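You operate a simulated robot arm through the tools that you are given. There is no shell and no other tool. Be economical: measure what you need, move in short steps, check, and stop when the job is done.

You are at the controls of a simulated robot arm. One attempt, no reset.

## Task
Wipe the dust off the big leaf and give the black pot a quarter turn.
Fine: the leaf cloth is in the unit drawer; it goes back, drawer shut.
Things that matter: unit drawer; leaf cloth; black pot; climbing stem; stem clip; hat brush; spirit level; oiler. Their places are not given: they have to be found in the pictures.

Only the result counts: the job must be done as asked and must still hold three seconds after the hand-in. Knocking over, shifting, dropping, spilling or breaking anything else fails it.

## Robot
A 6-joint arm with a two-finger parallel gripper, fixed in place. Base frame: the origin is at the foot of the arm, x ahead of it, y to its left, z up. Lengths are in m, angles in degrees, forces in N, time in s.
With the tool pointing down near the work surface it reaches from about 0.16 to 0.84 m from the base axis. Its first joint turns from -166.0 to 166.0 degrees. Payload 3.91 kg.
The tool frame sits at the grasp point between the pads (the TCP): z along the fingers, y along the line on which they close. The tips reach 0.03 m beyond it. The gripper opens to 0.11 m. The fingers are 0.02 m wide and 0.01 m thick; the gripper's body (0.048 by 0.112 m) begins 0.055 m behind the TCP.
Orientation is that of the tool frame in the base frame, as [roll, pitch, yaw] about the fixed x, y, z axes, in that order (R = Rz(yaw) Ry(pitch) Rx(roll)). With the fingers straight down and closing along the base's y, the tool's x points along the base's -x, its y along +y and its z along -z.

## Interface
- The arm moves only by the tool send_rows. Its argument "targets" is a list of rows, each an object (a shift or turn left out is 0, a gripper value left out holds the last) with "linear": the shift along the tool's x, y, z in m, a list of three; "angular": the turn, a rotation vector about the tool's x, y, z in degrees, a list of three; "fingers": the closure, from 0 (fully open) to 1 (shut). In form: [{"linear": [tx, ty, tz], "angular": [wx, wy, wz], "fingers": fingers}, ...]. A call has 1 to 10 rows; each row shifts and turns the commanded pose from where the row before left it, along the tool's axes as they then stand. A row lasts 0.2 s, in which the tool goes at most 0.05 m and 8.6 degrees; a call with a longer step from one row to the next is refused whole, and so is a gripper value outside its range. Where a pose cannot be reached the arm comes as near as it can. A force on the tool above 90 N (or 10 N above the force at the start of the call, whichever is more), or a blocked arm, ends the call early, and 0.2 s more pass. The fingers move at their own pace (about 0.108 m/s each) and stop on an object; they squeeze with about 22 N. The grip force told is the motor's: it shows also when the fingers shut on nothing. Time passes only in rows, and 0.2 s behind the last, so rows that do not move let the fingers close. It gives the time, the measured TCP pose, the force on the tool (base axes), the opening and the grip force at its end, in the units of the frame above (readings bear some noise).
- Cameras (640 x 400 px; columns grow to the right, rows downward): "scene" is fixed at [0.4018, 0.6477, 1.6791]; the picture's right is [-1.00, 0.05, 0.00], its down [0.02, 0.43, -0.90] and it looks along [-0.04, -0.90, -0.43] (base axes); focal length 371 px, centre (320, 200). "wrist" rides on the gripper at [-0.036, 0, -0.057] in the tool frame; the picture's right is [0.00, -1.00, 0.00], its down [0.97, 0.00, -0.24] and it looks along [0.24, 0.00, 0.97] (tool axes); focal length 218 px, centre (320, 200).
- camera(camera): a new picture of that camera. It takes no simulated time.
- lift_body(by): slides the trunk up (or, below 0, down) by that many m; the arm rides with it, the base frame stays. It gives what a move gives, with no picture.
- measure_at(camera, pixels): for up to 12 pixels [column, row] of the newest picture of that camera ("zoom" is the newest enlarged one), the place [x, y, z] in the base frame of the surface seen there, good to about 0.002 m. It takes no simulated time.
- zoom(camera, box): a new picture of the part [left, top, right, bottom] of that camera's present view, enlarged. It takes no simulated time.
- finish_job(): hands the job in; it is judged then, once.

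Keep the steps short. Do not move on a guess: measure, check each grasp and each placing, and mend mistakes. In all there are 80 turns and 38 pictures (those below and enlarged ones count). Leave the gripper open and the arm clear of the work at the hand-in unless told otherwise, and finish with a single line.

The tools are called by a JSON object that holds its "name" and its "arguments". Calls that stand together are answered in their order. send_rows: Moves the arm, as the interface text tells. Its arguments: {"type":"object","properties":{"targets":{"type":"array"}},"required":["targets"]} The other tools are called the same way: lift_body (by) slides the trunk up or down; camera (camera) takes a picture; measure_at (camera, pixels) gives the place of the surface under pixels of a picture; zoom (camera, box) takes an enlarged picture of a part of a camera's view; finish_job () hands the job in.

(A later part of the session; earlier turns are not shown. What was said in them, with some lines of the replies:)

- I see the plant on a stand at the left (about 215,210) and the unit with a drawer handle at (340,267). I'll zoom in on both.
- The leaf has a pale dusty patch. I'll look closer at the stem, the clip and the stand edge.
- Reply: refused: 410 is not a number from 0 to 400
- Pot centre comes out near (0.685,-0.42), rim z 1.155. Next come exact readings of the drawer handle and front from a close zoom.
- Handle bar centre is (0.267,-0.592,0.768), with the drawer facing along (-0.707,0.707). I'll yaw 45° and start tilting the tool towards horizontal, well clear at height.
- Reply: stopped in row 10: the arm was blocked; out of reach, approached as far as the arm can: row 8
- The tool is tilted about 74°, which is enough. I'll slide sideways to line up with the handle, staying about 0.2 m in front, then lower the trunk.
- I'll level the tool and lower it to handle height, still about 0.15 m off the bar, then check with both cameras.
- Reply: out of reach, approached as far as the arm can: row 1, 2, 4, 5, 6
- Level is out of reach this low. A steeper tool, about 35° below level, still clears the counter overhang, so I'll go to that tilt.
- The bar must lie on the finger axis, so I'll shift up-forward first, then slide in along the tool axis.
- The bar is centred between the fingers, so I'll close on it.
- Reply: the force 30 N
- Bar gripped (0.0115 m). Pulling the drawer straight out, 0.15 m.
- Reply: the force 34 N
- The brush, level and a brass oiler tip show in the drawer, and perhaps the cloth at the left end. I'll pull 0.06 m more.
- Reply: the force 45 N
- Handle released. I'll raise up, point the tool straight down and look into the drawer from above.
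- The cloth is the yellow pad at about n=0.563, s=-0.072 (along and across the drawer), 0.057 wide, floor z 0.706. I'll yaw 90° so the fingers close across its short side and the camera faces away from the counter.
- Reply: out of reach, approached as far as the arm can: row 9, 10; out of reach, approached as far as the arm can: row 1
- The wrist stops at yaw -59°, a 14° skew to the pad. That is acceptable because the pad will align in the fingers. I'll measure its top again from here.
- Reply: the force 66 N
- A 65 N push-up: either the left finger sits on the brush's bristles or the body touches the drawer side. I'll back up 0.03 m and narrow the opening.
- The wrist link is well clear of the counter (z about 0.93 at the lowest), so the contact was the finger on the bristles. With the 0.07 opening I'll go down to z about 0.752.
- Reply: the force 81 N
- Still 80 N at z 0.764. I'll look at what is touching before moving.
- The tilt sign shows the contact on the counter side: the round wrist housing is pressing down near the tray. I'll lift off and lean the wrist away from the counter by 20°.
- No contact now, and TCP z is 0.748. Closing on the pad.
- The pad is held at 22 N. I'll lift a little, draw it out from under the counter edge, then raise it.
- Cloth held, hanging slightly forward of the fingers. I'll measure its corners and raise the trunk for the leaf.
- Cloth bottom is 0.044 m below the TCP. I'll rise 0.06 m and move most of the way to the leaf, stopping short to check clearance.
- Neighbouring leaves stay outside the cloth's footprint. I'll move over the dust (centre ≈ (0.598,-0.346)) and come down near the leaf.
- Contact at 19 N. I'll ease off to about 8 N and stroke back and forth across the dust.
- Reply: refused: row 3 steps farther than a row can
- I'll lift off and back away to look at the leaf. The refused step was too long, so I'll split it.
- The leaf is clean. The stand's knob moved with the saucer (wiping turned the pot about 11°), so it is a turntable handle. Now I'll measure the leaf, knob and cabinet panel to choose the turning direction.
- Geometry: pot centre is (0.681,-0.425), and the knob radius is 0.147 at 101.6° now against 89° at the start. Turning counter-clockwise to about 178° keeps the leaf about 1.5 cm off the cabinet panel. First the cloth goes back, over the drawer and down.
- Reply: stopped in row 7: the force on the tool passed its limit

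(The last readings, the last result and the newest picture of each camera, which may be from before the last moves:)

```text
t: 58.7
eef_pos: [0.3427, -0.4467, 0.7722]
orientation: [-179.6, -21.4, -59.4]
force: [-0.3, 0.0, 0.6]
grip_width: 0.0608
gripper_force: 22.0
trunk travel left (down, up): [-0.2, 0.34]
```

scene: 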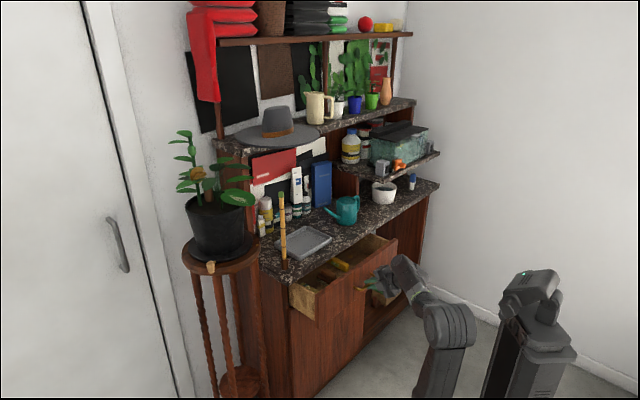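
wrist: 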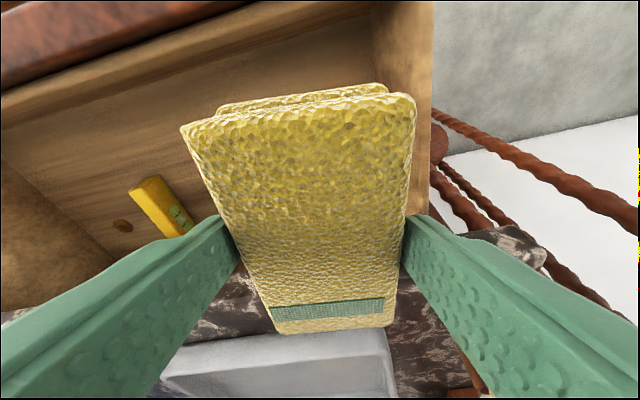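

A force limit tripped in the last step. I'll look before continuing.

{"name": "camera", "arguments": {"camera": "wrist"}}

{"name": "zoom", "arguments": {"camera": "scene", "box": [265, 215, 365, 305]}}

```text
8 pictures are left
```

wrist: 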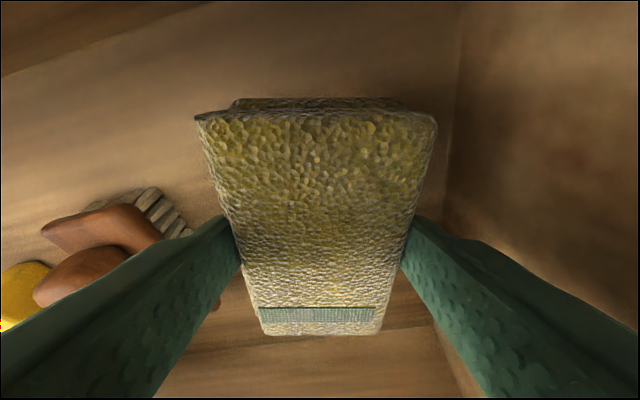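

```text
4.44 times, centred on (315, 260) of scene
```

zoom: 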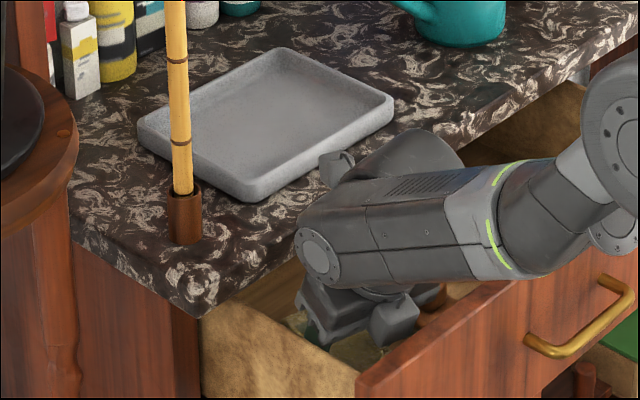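

Nothing is pressing now and the tray hasn't moved. The cloth is about 0.022 m above the drawer floor in its old spot, so I'll lower it slowly.

{"name": "send_rows", "arguments": {"targets": [{"linear": [-0.0034, 0, 0.0094]}, {}]}}

{"name": "send_rows", "arguments": {"targets": [{"linear": [-0.0029, 0, 0.008]}, {}]}}

```text
t: 59.3
eef_pos: [0.3426, -0.4461, 0.7626]
orientation: [-179.7, -21.4, -59.4]
force: [1.5, 0.1, -0.5]
grip_width: 0.0609
gripper_force: 22.4
trunk travel left (down, up): [-0.2, 0.34]
```

```text
t: 59.9
eef_pos: [0.3439, -0.4465, 0.7528]
orientation: [-179.5, -21.4, -59.5]
force: [0.4, -0.6, -1.0]
grip_width: 0.0608
gripper_force: 22.3
trunk travel left (down, up): [-0.2, 0.34]
```

{"name": "send_rows", "arguments": {"targets": [{"linear": [-0.0012, 0, 0.0033]}, {}]}}

{"name": "send_rows", "arguments": {"targets": [{"fingers": 0.33}, {}, {}]}}

```text
t: 60.5
eef_pos: [0.3429, -0.4467, 0.7489]
orientation: [-179.6, -21.5, -59.4]
force: [0.2, 0.5, 0.6]
grip_width: 0.0612
gripper_force: 22.1
trunk travel left (down, up): [-0.2, 0.34]
```

```text
t: 61.3
eef_pos: [0.3435, -0.4485, 0.749]
orientation: [-179.6, -21.4, -59.4]
force: [-0.5, 0.4, -0.4]
grip_width: 0.0735
gripper_force: 0.1
trunk travel left (down, up): [-0.2, 0.34]
```

Released. Going straight up and checking the cloth stays.

{"name": "send_rows", "arguments": {"targets": [{"linear": [0.0073, 0, -0.0186]}, {"linear": [0.0106, 0, -0.0281]}, {"linear": [0.0106, 0, -0.0281]}, {"linear": [0.0106, 0, -0.0281]}, {"linear": [0.0106, 0, -0.0281]}, {"linear": [0.0106, 0, -0.0281]}, {"linear": [0.0106, 0, -0.0281]}, {}]}}

{"name": "camera", "arguments": {"camera": "wrist"}}

```text
t: 63.1
eef_pos: [0.3408, -0.444, 0.9502]
orientation: [-179.6, -21.4, -59.4]
force: [-0.8, 0.3, -0.2]
grip_width: 0.0736
gripper_force: 0.0
trunk travel left (down, up): [-0.2, 0.34]
```

```text
6 pictures are left
```

wrist: 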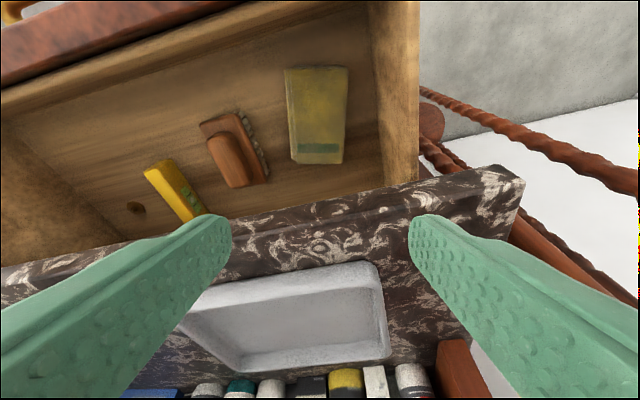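

The cloth lies flat in the drawer. I'll measure it, and the drawer front and handle, so I can shut it.

{"name": "measure_at", "arguments": {"camera": "wrist", "pixels": [[290, 75], [345, 72], [298, 155], [338, 158], [230, 150], [180, 190], [40, 10], [380, 60], [60, 70], [120, 50]]}}

{"name": "measure_at", "arguments": {"camera": "scene", "pixels": [[350, 285]]}}

{"name": "measure_at", "arguments": {"camera": "zoom", "pixels": [[530, 340], [570, 350], [610, 320], [480, 350], [420, 380], [500, 290], [370, 370], [625, 285]]}}

```text
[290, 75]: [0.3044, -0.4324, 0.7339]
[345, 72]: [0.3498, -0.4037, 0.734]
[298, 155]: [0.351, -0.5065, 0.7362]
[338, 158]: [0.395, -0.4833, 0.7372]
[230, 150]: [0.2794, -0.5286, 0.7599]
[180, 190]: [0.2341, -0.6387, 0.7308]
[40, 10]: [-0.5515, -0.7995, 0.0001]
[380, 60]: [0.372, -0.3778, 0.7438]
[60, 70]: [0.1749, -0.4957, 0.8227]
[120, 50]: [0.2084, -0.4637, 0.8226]
```

```text
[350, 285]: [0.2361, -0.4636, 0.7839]
```

```text
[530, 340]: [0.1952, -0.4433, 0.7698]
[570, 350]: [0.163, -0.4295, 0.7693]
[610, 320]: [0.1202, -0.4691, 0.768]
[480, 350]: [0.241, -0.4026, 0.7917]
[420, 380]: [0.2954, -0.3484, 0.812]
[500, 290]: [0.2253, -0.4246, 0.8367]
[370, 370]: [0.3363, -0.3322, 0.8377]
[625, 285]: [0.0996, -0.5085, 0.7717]
```

The drawer is open by 0.187 m with its bar at about n=0.418. I'll back away upward, restore the handle orientation and go to the pre-grasp.

{"name": "send_rows", "arguments": {"targets": [{"linear": [0.0137, 0, -0.035], "angular": [0, -7.1, 0]}, {"linear": [0.0, 0, -0.04], "angular": [0, -7.1, 0]}, {"angular": [0, -7.1, 0]}, {"linear": [-0.04, 0, 0]}, {"linear": [-0.04, 0, 0]}, {"angular": [0, 0, 8.5]}, {"angular": [0, 0, 8.5]}, {"angular": [0, 0, 8.5]}, {"angular": [0, 0, 8.5]}, {"angular": [0, 0, 8.5]}]}}

{"name": "send_rows", "arguments": {"targets": [{"angular": [0, 0, 8.5]}, {"angular": [0, 0, 8.5]}, {"angular": [0, 0, 8.5]}, {"angular": [0, 0, 8]}, {"fingers": 0.65}]}}

```text
t: 65.3
eef_pos: [0.2954, -0.3683, 1.0276]
orientation: [-179.7, 0.1, -101.9]
force: [-0.1, 0.9, -0.3]
grip_width: 0.0737
gripper_force: 0.0
trunk travel left (down, up): [-0.2, 0.34]
```

```text
t: 66.5
eef_pos: [0.2956, -0.3677, 1.0269]
orientation: [-179.8, 0.3, -135.4]
force: [-0.1, 0.4, -0.3]
grip_width: 0.0387
gripper_force: 0.2
trunk travel left (down, up): [-0.2, 0.34]
```

{"name": "send_rows", "arguments": {"targets": [{"linear": [0.0298, 0.0282, 0]}, {"linear": [0.0298, 0.0282, 0]}, {"linear": [0.0298, 0.0282, 0]}, {"linear": [0.0298, 0.0282, 0]}, {"linear": [0.0298, 0.0282, 0]}, {"linear": [0.0298, 0.0282, 0]}, {"angular": [7.9, 0, 0]}, {"angular": [7.9, 0, 0]}, {"angular": [7.9, 0, 0]}, {"angular": [7.9, 0, 0]}]}}

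{"name": "send_rows", "arguments": {"targets": [{"angular": [7.9, 0, 0]}, {"angular": [7.9, 0, 0]}, {"angular": [7.6, 0, 0]}, {}]}}

{"name": "lift_body", "arguments": {"by": -0.2}}

```text
t: 68.7
eef_pos: [0.0476, -0.3728, 1.0238]
orientation: [-148.1, 0.3, -135.3]
force: [0.7, -0.1, 0.6]
grip_width: 0.0385
gripper_force: 0.0
trunk travel left (down, up): [-0.2, 0.34]
```

```text
t: 69.7
eef_pos: [0.0479, -0.3736, 1.0254]
orientation: [-124.7, 0.3, -135.2]
force: [0.7, -0.4, -0.7]
grip_width: 0.0388
gripper_force: 0.0
trunk travel left (down, up): [-0.2, 0.34]
```

```text
t: 71.9
eef_pos: [0.0478, -0.3736, 0.8252]
orientation: [-124.8, 0.2, -135.4]
force: [0.8, -0.1, -0.5]
grip_width: 0.0384
gripper_force: 0.0
trunk travel left (down, up): [0.0, 0.54]
```

{"name": "send_rows", "arguments": {"targets": [{"linear": [0, -0.0243, 0]}, {"linear": [0, 0, 0.03]}, {"linear": [0, 0, 0.03]}, {"linear": [0, 0, 0.03]}, {"linear": [0, 0, 0.03]}, {}]}}

{"name": "send_rows", "arguments": {"targets": [{"fingers": 1}, {}, {}, {}]}}

```text
t: 73.3
eef_pos: [0.129, -0.4523, 0.7777]
orientation: [-124.9, 0.2, -135.3]
force: [0.1, -0.3, -0.3]
grip_width: 0.0385
gripper_force: 0.0
trunk travel left (down, up): [0.0, 0.54]
```

```text
t: 74.3
eef_pos: [0.1298, -0.4523, 0.7746]
orientation: [-125.2, 0.5, -135.2]
force: [-0.4, 0.8, -42.5]
grip_width: 0.0115
gripper_force: 45.0
trunk travel left (down, up): [0.0, 0.54]
```

Bar gripped (0.0115 m). Pushing in 0.18 m.

{"name": "send_rows", "arguments": {"targets": [{"linear": [0, -0.0172, 0.0246]}, {"linear": [0, -0.0172, 0.0246]}, {"linear": [0, -0.0172, 0.0246]}, {"linear": [0, -0.0172, 0.0246]}, {"linear": [0, -0.0172, 0.0246]}, {"linear": [0, -0.0172, 0.0246]}, {}]}}

{"name": "send_rows", "arguments": {"targets": [{"linear": [0, -0.0023, 0.0033]}, {}]}}

```text
t: 75.9
eef_pos: [0.2569, -0.5806, 0.7739]
orientation: [-125.1, 0.4, -135.2]
force: [5.7, 19.5, -23.3]
grip_width: 0.0117
gripper_force: 45.3
trunk travel left (down, up): [0.0, 0.54]
```

```text
t: 76.5
eef_pos: [0.2561, -0.5805, 0.7751]
orientation: [-125.3, 0.5, -135.1]
force: [-16.6, 47.7, -19.1]
grip_width: 0.0116
gripper_force: 45.2
trunk travel left (down, up): [0.0, 0.54]
```

It stopped with 45 N pushing back, so the drawer is shut against its stop. Releasing and backing off.

{"name": "send_rows", "arguments": {"targets": [{"fingers": 0.6}, {}, {"linear": [0, 0, -0.03]}, {"linear": [0, 0, -0.04]}, {"linear": [0, 0, -0.045]}, {"linear": [0, 0, -0.045]}, {"linear": [0, 0, -0.045]}, {}]}}

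{"name": "camera", "arguments": {"camera": "scene"}}

{"name": "measure_at", "arguments": {"camera": "scene", "pixels": [[337, 267], [310, 290], [360, 254], [310, 310], [335, 300], [222, 266], [262, 195], [205, 213]]}}

```text
t: 78.3
eef_pos: [0.1397, -0.4625, 0.8969]
orientation: [-124.7, 0.4, -135.3]
force: [-0.7, 0.0, 0.5]
grip_width: 0.0439
gripper_force: 0.1
trunk travel left (down, up): [0.0, 0.54]
```

```text
5 pictures are left
```

scene: 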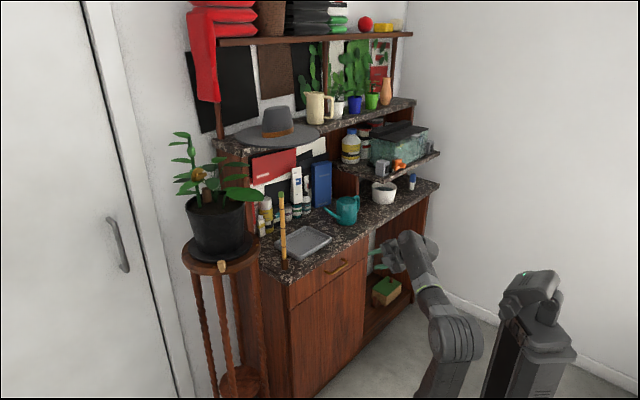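

```text
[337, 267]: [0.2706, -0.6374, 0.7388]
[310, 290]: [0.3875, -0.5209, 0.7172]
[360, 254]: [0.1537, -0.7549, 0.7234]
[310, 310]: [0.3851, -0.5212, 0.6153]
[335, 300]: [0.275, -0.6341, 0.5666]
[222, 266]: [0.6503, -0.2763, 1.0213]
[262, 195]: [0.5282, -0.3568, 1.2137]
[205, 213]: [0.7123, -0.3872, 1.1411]
```

Drawer shut (front plane back at n=0.642). For the turntable knob at (0.650,-0.28,1.02) I'll use closed fingers, 35° below level, pushing it around its arc. First I raise, close the fingers and yaw a little.

{"name": "lift_body", "arguments": {"by": 0.28}}

{"name": "send_rows", "arguments": {"targets": [{"linear": [0, 0, -0.04], "fingers": 1}, {"angular": [0, 6.83, 4.78]}, {"angular": [0, 6.83, 4.78]}, {"angular": [0, 6.83, 4.78]}, {}]}}

```text
t: 81.1
eef_pos: [0.1383, -0.4615, 1.1771]
orientation: [-124.8, 0.3, -135.2]
force: [-0.2, -0.2, -0.5]
grip_width: 0.044
gripper_force: 0.2
trunk travel left (down, up): [-0.28, 0.26]
```

```text
t: 82.3
eef_pos: [0.1156, -0.439, 1.1994]
orientation: [-124.8, 0.3, -160.3]
force: [0.4, 0.3, 0.6]
grip_width: 0.0001
gripper_force: 22.0
trunk travel left (down, up): [-0.28, 0.26]
```

{"name": "send_rows", "arguments": {"targets": [{"linear": [-0.04604, 0.00528, -0.00096]}, {"linear": [-0.04604, 0.00528, -0.00096]}, {"linear": [-0.04604, 0.00528, -0.00096]}, {"linear": [-0.04604, 0.00528, -0.00096]}, {"linear": [-0.04604, 0.00528, -0.00096]}, {"linear": [-0.04604, 0.00528, -0.00096]}, {"linear": [-0.04604, 0.00528, -0.00096]}]}}

{"name": "send_rows", "arguments": {"targets": [{"linear": [-0.04604, 0.00528, -0.00096]}, {"linear": [-0.04604, 0.00528, -0.00096]}, {"linear": [-0.04604, 0.00528, -0.00096]}, {"linear": [-0.04604, 0.00528, -0.00096]}, {"linear": [-0.04604, 0.00528, -0.00096]}, {"linear": [-0.04604, 0.00528, -0.00096]}, {}]}}

```text
t: 83.9
eef_pos: [0.4116, -0.3057, 1.1744]
orientation: [-125.1, 0.3, -160.4]
force: [-0.4, -0.8, -0.3]
grip_width: 0.0
gripper_force: 21.9
trunk travel left (down, up): [-0.28, 0.26]
```

```text
t: 85.5
eef_pos: [0.6636, -0.1886, 1.155]
orientation: [-125.0, 0.4, -160.3]
force: [-0.3, 0.2, -0.6]
grip_width: 0.0
gripper_force: 21.9
trunk travel left (down, up): [-0.28, 0.26]
```

Positioned in front of the knob. I'll lower and look through the wrist camera.

{"name": "send_rows", "arguments": {"targets": [{"linear": [0, 0.0278, 0.0195]}, {"linear": [0, 0.0278, 0.0195]}, {}]}}

{"name": "camera", "arguments": {"camera": "wrist"}}

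```text
t: 86.3
eef_pos: [0.662, -0.1904, 1.086]
orientation: [-125.0, 0.4, -160.3]
force: [0.6, -0.2, -0.1]
grip_width: 0.0
gripper_force: 21.7
trunk travel left (down, up): [-0.28, 0.26]
```

```text
4 pictures are left
```

wrist: 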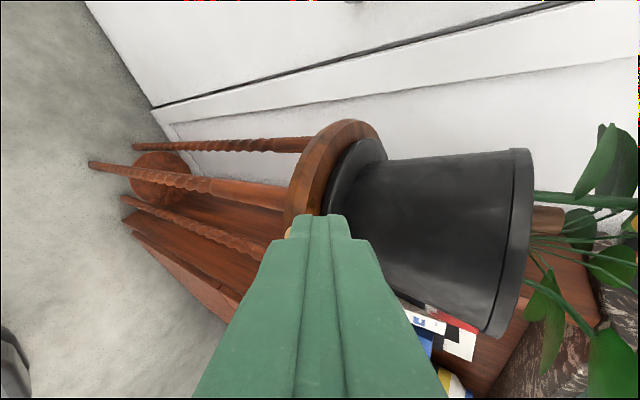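

{"name": "measure_at", "arguments": {"camera": "wrist", "pixels": [[288, 231], [291, 234], [286, 228], [300, 190], [345, 190], [370, 150], [320, 150], [430, 170], [335, 205]]}}

```text
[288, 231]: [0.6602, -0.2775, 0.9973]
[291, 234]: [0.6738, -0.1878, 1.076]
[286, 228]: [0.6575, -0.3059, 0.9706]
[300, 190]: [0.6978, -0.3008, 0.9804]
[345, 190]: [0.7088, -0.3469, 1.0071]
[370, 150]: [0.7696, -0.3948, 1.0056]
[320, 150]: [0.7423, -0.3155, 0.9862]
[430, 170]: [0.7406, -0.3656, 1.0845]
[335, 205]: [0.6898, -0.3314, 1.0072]
```

The knob's side is at (0.660,-0.278,0.997). I'll slide in along the tool axis to sit beside it (about 0.018 m gap).

{"name": "send_rows", "arguments": {"targets": [{"linear": [0, 0, 0.035]}, {"linear": [0, 0, 0.035]}, {"linear": [0, 0, 0.03]}, {}]}}

{"name": "zoom", "arguments": {"camera": "scene", "box": [165, 180, 285, 280]}}

```text
t: 87.3
eef_pos: [0.691, -0.2689, 1.0321]
orientation: [-125.1, 0.4, -160.3]
force: [-0.3, 0.3, 0.9]
grip_width: 0.0
gripper_force: 22.2
trunk travel left (down, up): [-0.28, 0.26]
```

```text
4.00 times, centred on (225, 230) of scene
```

zoom: 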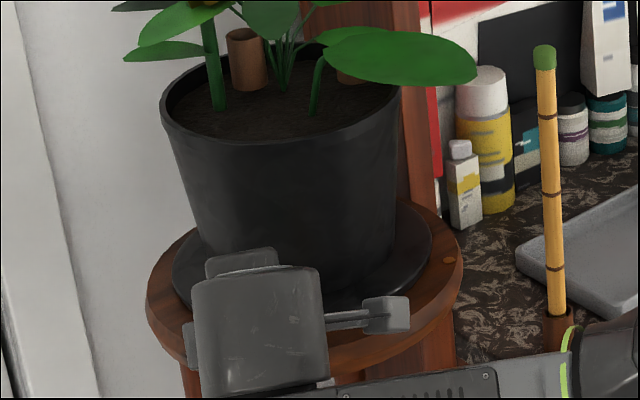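

There's a small orange mark on the stand at (450,260), which may be the quarter-turn mark. I'll measure it.

{"name": "measure_at", "arguments": {"camera": "zoom", "pixels": [[450, 260], [447, 259], [430, 240], [178, 265], [165, 105], [403, 95], [285, 143]]}}

```text
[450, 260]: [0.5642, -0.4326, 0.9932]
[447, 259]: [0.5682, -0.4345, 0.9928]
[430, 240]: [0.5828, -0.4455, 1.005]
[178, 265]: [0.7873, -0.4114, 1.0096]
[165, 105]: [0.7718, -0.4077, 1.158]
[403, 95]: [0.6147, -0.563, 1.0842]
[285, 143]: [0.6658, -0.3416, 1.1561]
```

The mark sits 90° counter-clockwise of the knob's starting place, which confirms the direction (centre (0.683,-0.431), knob target ≈180°). Now I push the knob around the arc, first half.

{"name": "send_rows", "arguments": {"targets": [{"linear": [0.0204, 0.0079, -0.0113]}, {"linear": [0.01673, 0.00162, -0.00231], "angular": [0, -3.28, -2.3]}, {"linear": [0.01676, 0.0013, -0.00186], "angular": [0, -3.28, -2.3]}, {"linear": [0.01678, 0.00099, -0.00141], "angular": [0, -3.28, -2.3]}, {"linear": [0.01678, 0.00067, -0.00096], "angular": [0, -3.28, -2.3]}, {"linear": [0.01675, 0.00036, -0.00052], "angular": [0, -3.28, -2.3]}, {"linear": [0.01671, 5e-05, -7e-05], "angular": [0, -3.28, -2.3]}, {}]}}

```text
t: 89.1
eef_pos: [0.5759, -0.3026, 1.0292]
orientation: [-124.8, 0.3, -136.2]
force: [-0.8, -0.2, 0.2]
grip_width: 0.0
gripper_force: 22.0
trunk travel left (down, up): [-0.28, 0.26]
```

I'll check that the pot followed.

{"name": "zoom", "arguments": {"camera": "scene", "box": [165, 130, 295, 285]}}

```text
2.58 times, centred on (230, 208) of scene
```

zoom: 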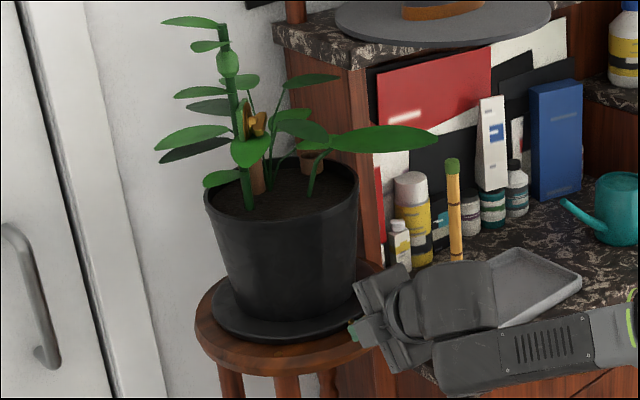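

The pot turned with it. The bamboo stick at (0.477,-0.457) is near the coming path, so I'll yaw less in the second half. Measuring the leaf first.

{"name": "measure_at", "arguments": {"camera": "zoom", "pixels": [[434, 140], [385, 140], [345, 143], [455, 170], [457, 250], [248, 205], [360, 330]]}}

```text
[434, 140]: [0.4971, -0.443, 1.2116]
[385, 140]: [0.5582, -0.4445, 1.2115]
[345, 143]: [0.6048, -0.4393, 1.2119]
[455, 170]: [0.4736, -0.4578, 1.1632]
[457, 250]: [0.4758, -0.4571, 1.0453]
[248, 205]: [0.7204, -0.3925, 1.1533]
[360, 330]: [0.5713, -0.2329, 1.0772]
```

Leaf and knob agree (about 36° turned in this push, no coasting). I'll continue along the arc with force checks.

{"name": "send_rows", "arguments": {"targets": [{"linear": [0.0156, -0.0008, 0.00115], "angular": [0, -1.23, -0.86]}, {"linear": [0.0154, -0.00146, 0.00209], "angular": [0, -1.23, -0.86]}, {"linear": [0.01512, -0.00211, 0.00301], "angular": [0, -1.23, -0.86]}, {"linear": [0.01475, -0.00275, 0.00392], "angular": [0, -1.23, -0.86]}, {}]}}

{"name": "send_rows", "arguments": {"targets": [{"linear": [0.01431, -0.00336, 0.00479], "angular": [0, -1.23, -0.86]}, {"linear": [0.01377, -0.00396, 0.00565], "angular": [0, -1.23, -0.86]}, {"linear": [0.006, -0.002, 0.003]}, {}]}}

```text
t: 90.3
eef_pos: [0.5427, -0.3559, 1.0277]
orientation: [-124.8, 0.3, -130.3]
force: [-0.7, 0.1, -0.8]
grip_width: 0.0002
gripper_force: 21.9
trunk travel left (down, up): [-0.28, 0.26]
```

```text
t: 91.3
eef_pos: [0.5338, -0.3926, 1.0267]
orientation: [-124.8, 0.3, -127.4]
force: [0.2, 0.5, 0.0]
grip_width: 0.0
gripper_force: 22.1
trunk travel left (down, up): [-0.28, 0.26]
```

{"name": "zoom", "arguments": {"camera": "scene", "box": [165, 130, 295, 285]}}

```text
2.58 times, centred on (230, 208) of scene
```

zoom: 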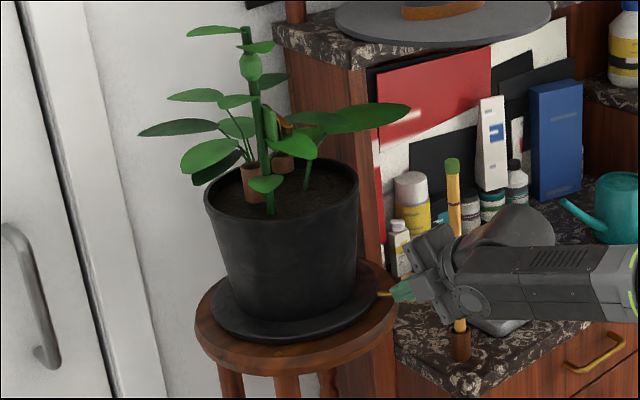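

{"name": "measure_at", "arguments": {"camera": "zoom", "pixels": [[408, 108], [365, 118], [335, 126], [384, 294], [381, 296], [268, 210], [390, 293], [253, 180], [283, 165]]}}

```text
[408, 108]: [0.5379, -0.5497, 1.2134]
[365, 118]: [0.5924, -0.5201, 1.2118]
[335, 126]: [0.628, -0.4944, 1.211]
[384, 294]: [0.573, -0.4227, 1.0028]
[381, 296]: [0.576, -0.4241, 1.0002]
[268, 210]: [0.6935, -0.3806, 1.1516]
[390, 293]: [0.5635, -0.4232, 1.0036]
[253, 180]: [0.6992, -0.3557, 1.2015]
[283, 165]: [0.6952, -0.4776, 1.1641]
```

The knob's rod is at about 176°, so roughly 86.5° turned. Another 3.5° brings it to the mark.

{"name": "send_rows", "arguments": {"targets": [{"linear": [0.004, -0.0016, 0.0023]}, {"linear": [0.0035, -0.0014, 0.0021]}, {}]}}

{"name": "send_rows", "arguments": {"targets": [{"linear": [-0.008, 0, -0.005]}, {"linear": [-0.005, 0, -0.035]}, {"linear": [-0.01, 0, -0.045]}, {"linear": [-0.02, 0, -0.045]}, {"linear": [-0.02, -0.03, -0.03], "fingers": 0.3}, {"linear": [0, -0.03, -0.038], "fingers": 0}, {"linear": [0, -0.03, -0.038]}, {}]}}

{"name": "zoom", "arguments": {"camera": "scene", "box": [165, 110, 385, 310]}}

```text
t: 92.1
eef_pos: [0.5358, -0.4015, 1.0265]
orientation: [-124.9, 0.3, -127.2]
force: [0.8, 1.0, -0.3]
grip_width: 0.0
gripper_force: 22.4
trunk travel left (down, up): [-0.28, 0.26]
```

```text
t: 93.9
eef_pos: [0.4569, -0.2648, 1.2391]
orientation: [-124.7, 0.3, -127.2]
force: [0.3, -0.1, 0.6]
grip_width: 0.1097
gripper_force: 0.0
trunk travel left (down, up): [-0.28, 0.26]
```

```text
2.00 times, centred on (275, 210) of scene
```

zoom: 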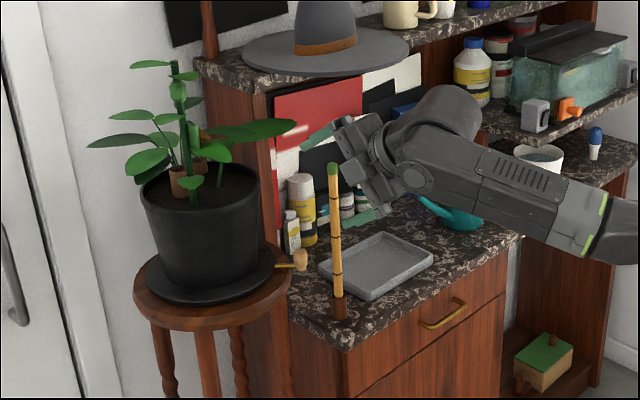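

The arm is clear and the knob is visible at (300,260). Measuring its final place.

{"name": "measure_at", "arguments": {"camera": "zoom", "pixels": [[301, 258], [300, 266], [285, 266], [280, 266], [295, 128], [250, 132], [336, 240], [440, 322], [375, 265], [335, 310]]}}

```text
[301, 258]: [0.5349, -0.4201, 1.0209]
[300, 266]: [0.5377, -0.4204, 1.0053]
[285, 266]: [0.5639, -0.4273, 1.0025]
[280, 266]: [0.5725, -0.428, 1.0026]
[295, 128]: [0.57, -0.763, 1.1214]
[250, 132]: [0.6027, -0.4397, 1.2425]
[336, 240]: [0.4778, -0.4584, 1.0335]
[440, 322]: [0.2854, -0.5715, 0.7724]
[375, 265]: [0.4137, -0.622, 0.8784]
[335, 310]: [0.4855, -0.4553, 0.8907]
```

The rod and knob now lie at about 180° against 89.6° at the start, so the quarter turn is done. The drawer is shut and the bamboo and tray are unmoved. I'll back the arm off a little more.

{"name": "send_rows", "arguments": {"targets": [{"linear": [0, -0.02, -0.04]}, {"linear": [0, -0.02, -0.04]}, {}, {}, {}]}}

{"name": "finish_job", "arguments": {}}

```text
t: 95.1
eef_pos: [0.4241, -0.2385, 1.318]
orientation: [-124.8, 0.2, -127.3]
force: [0.1, -0.2, 0.5]
grip_width: 0.1099
gripper_force: 0.1
trunk travel left (down, up): [-0.28, 0.26]
```

```text
The job is handed in.
```

The big leaf is wiped clean, the black pot is turned a quarter turn (about 90° by measurement), the cloth is back in the unit drawer and the drawer is shut; job handed in.
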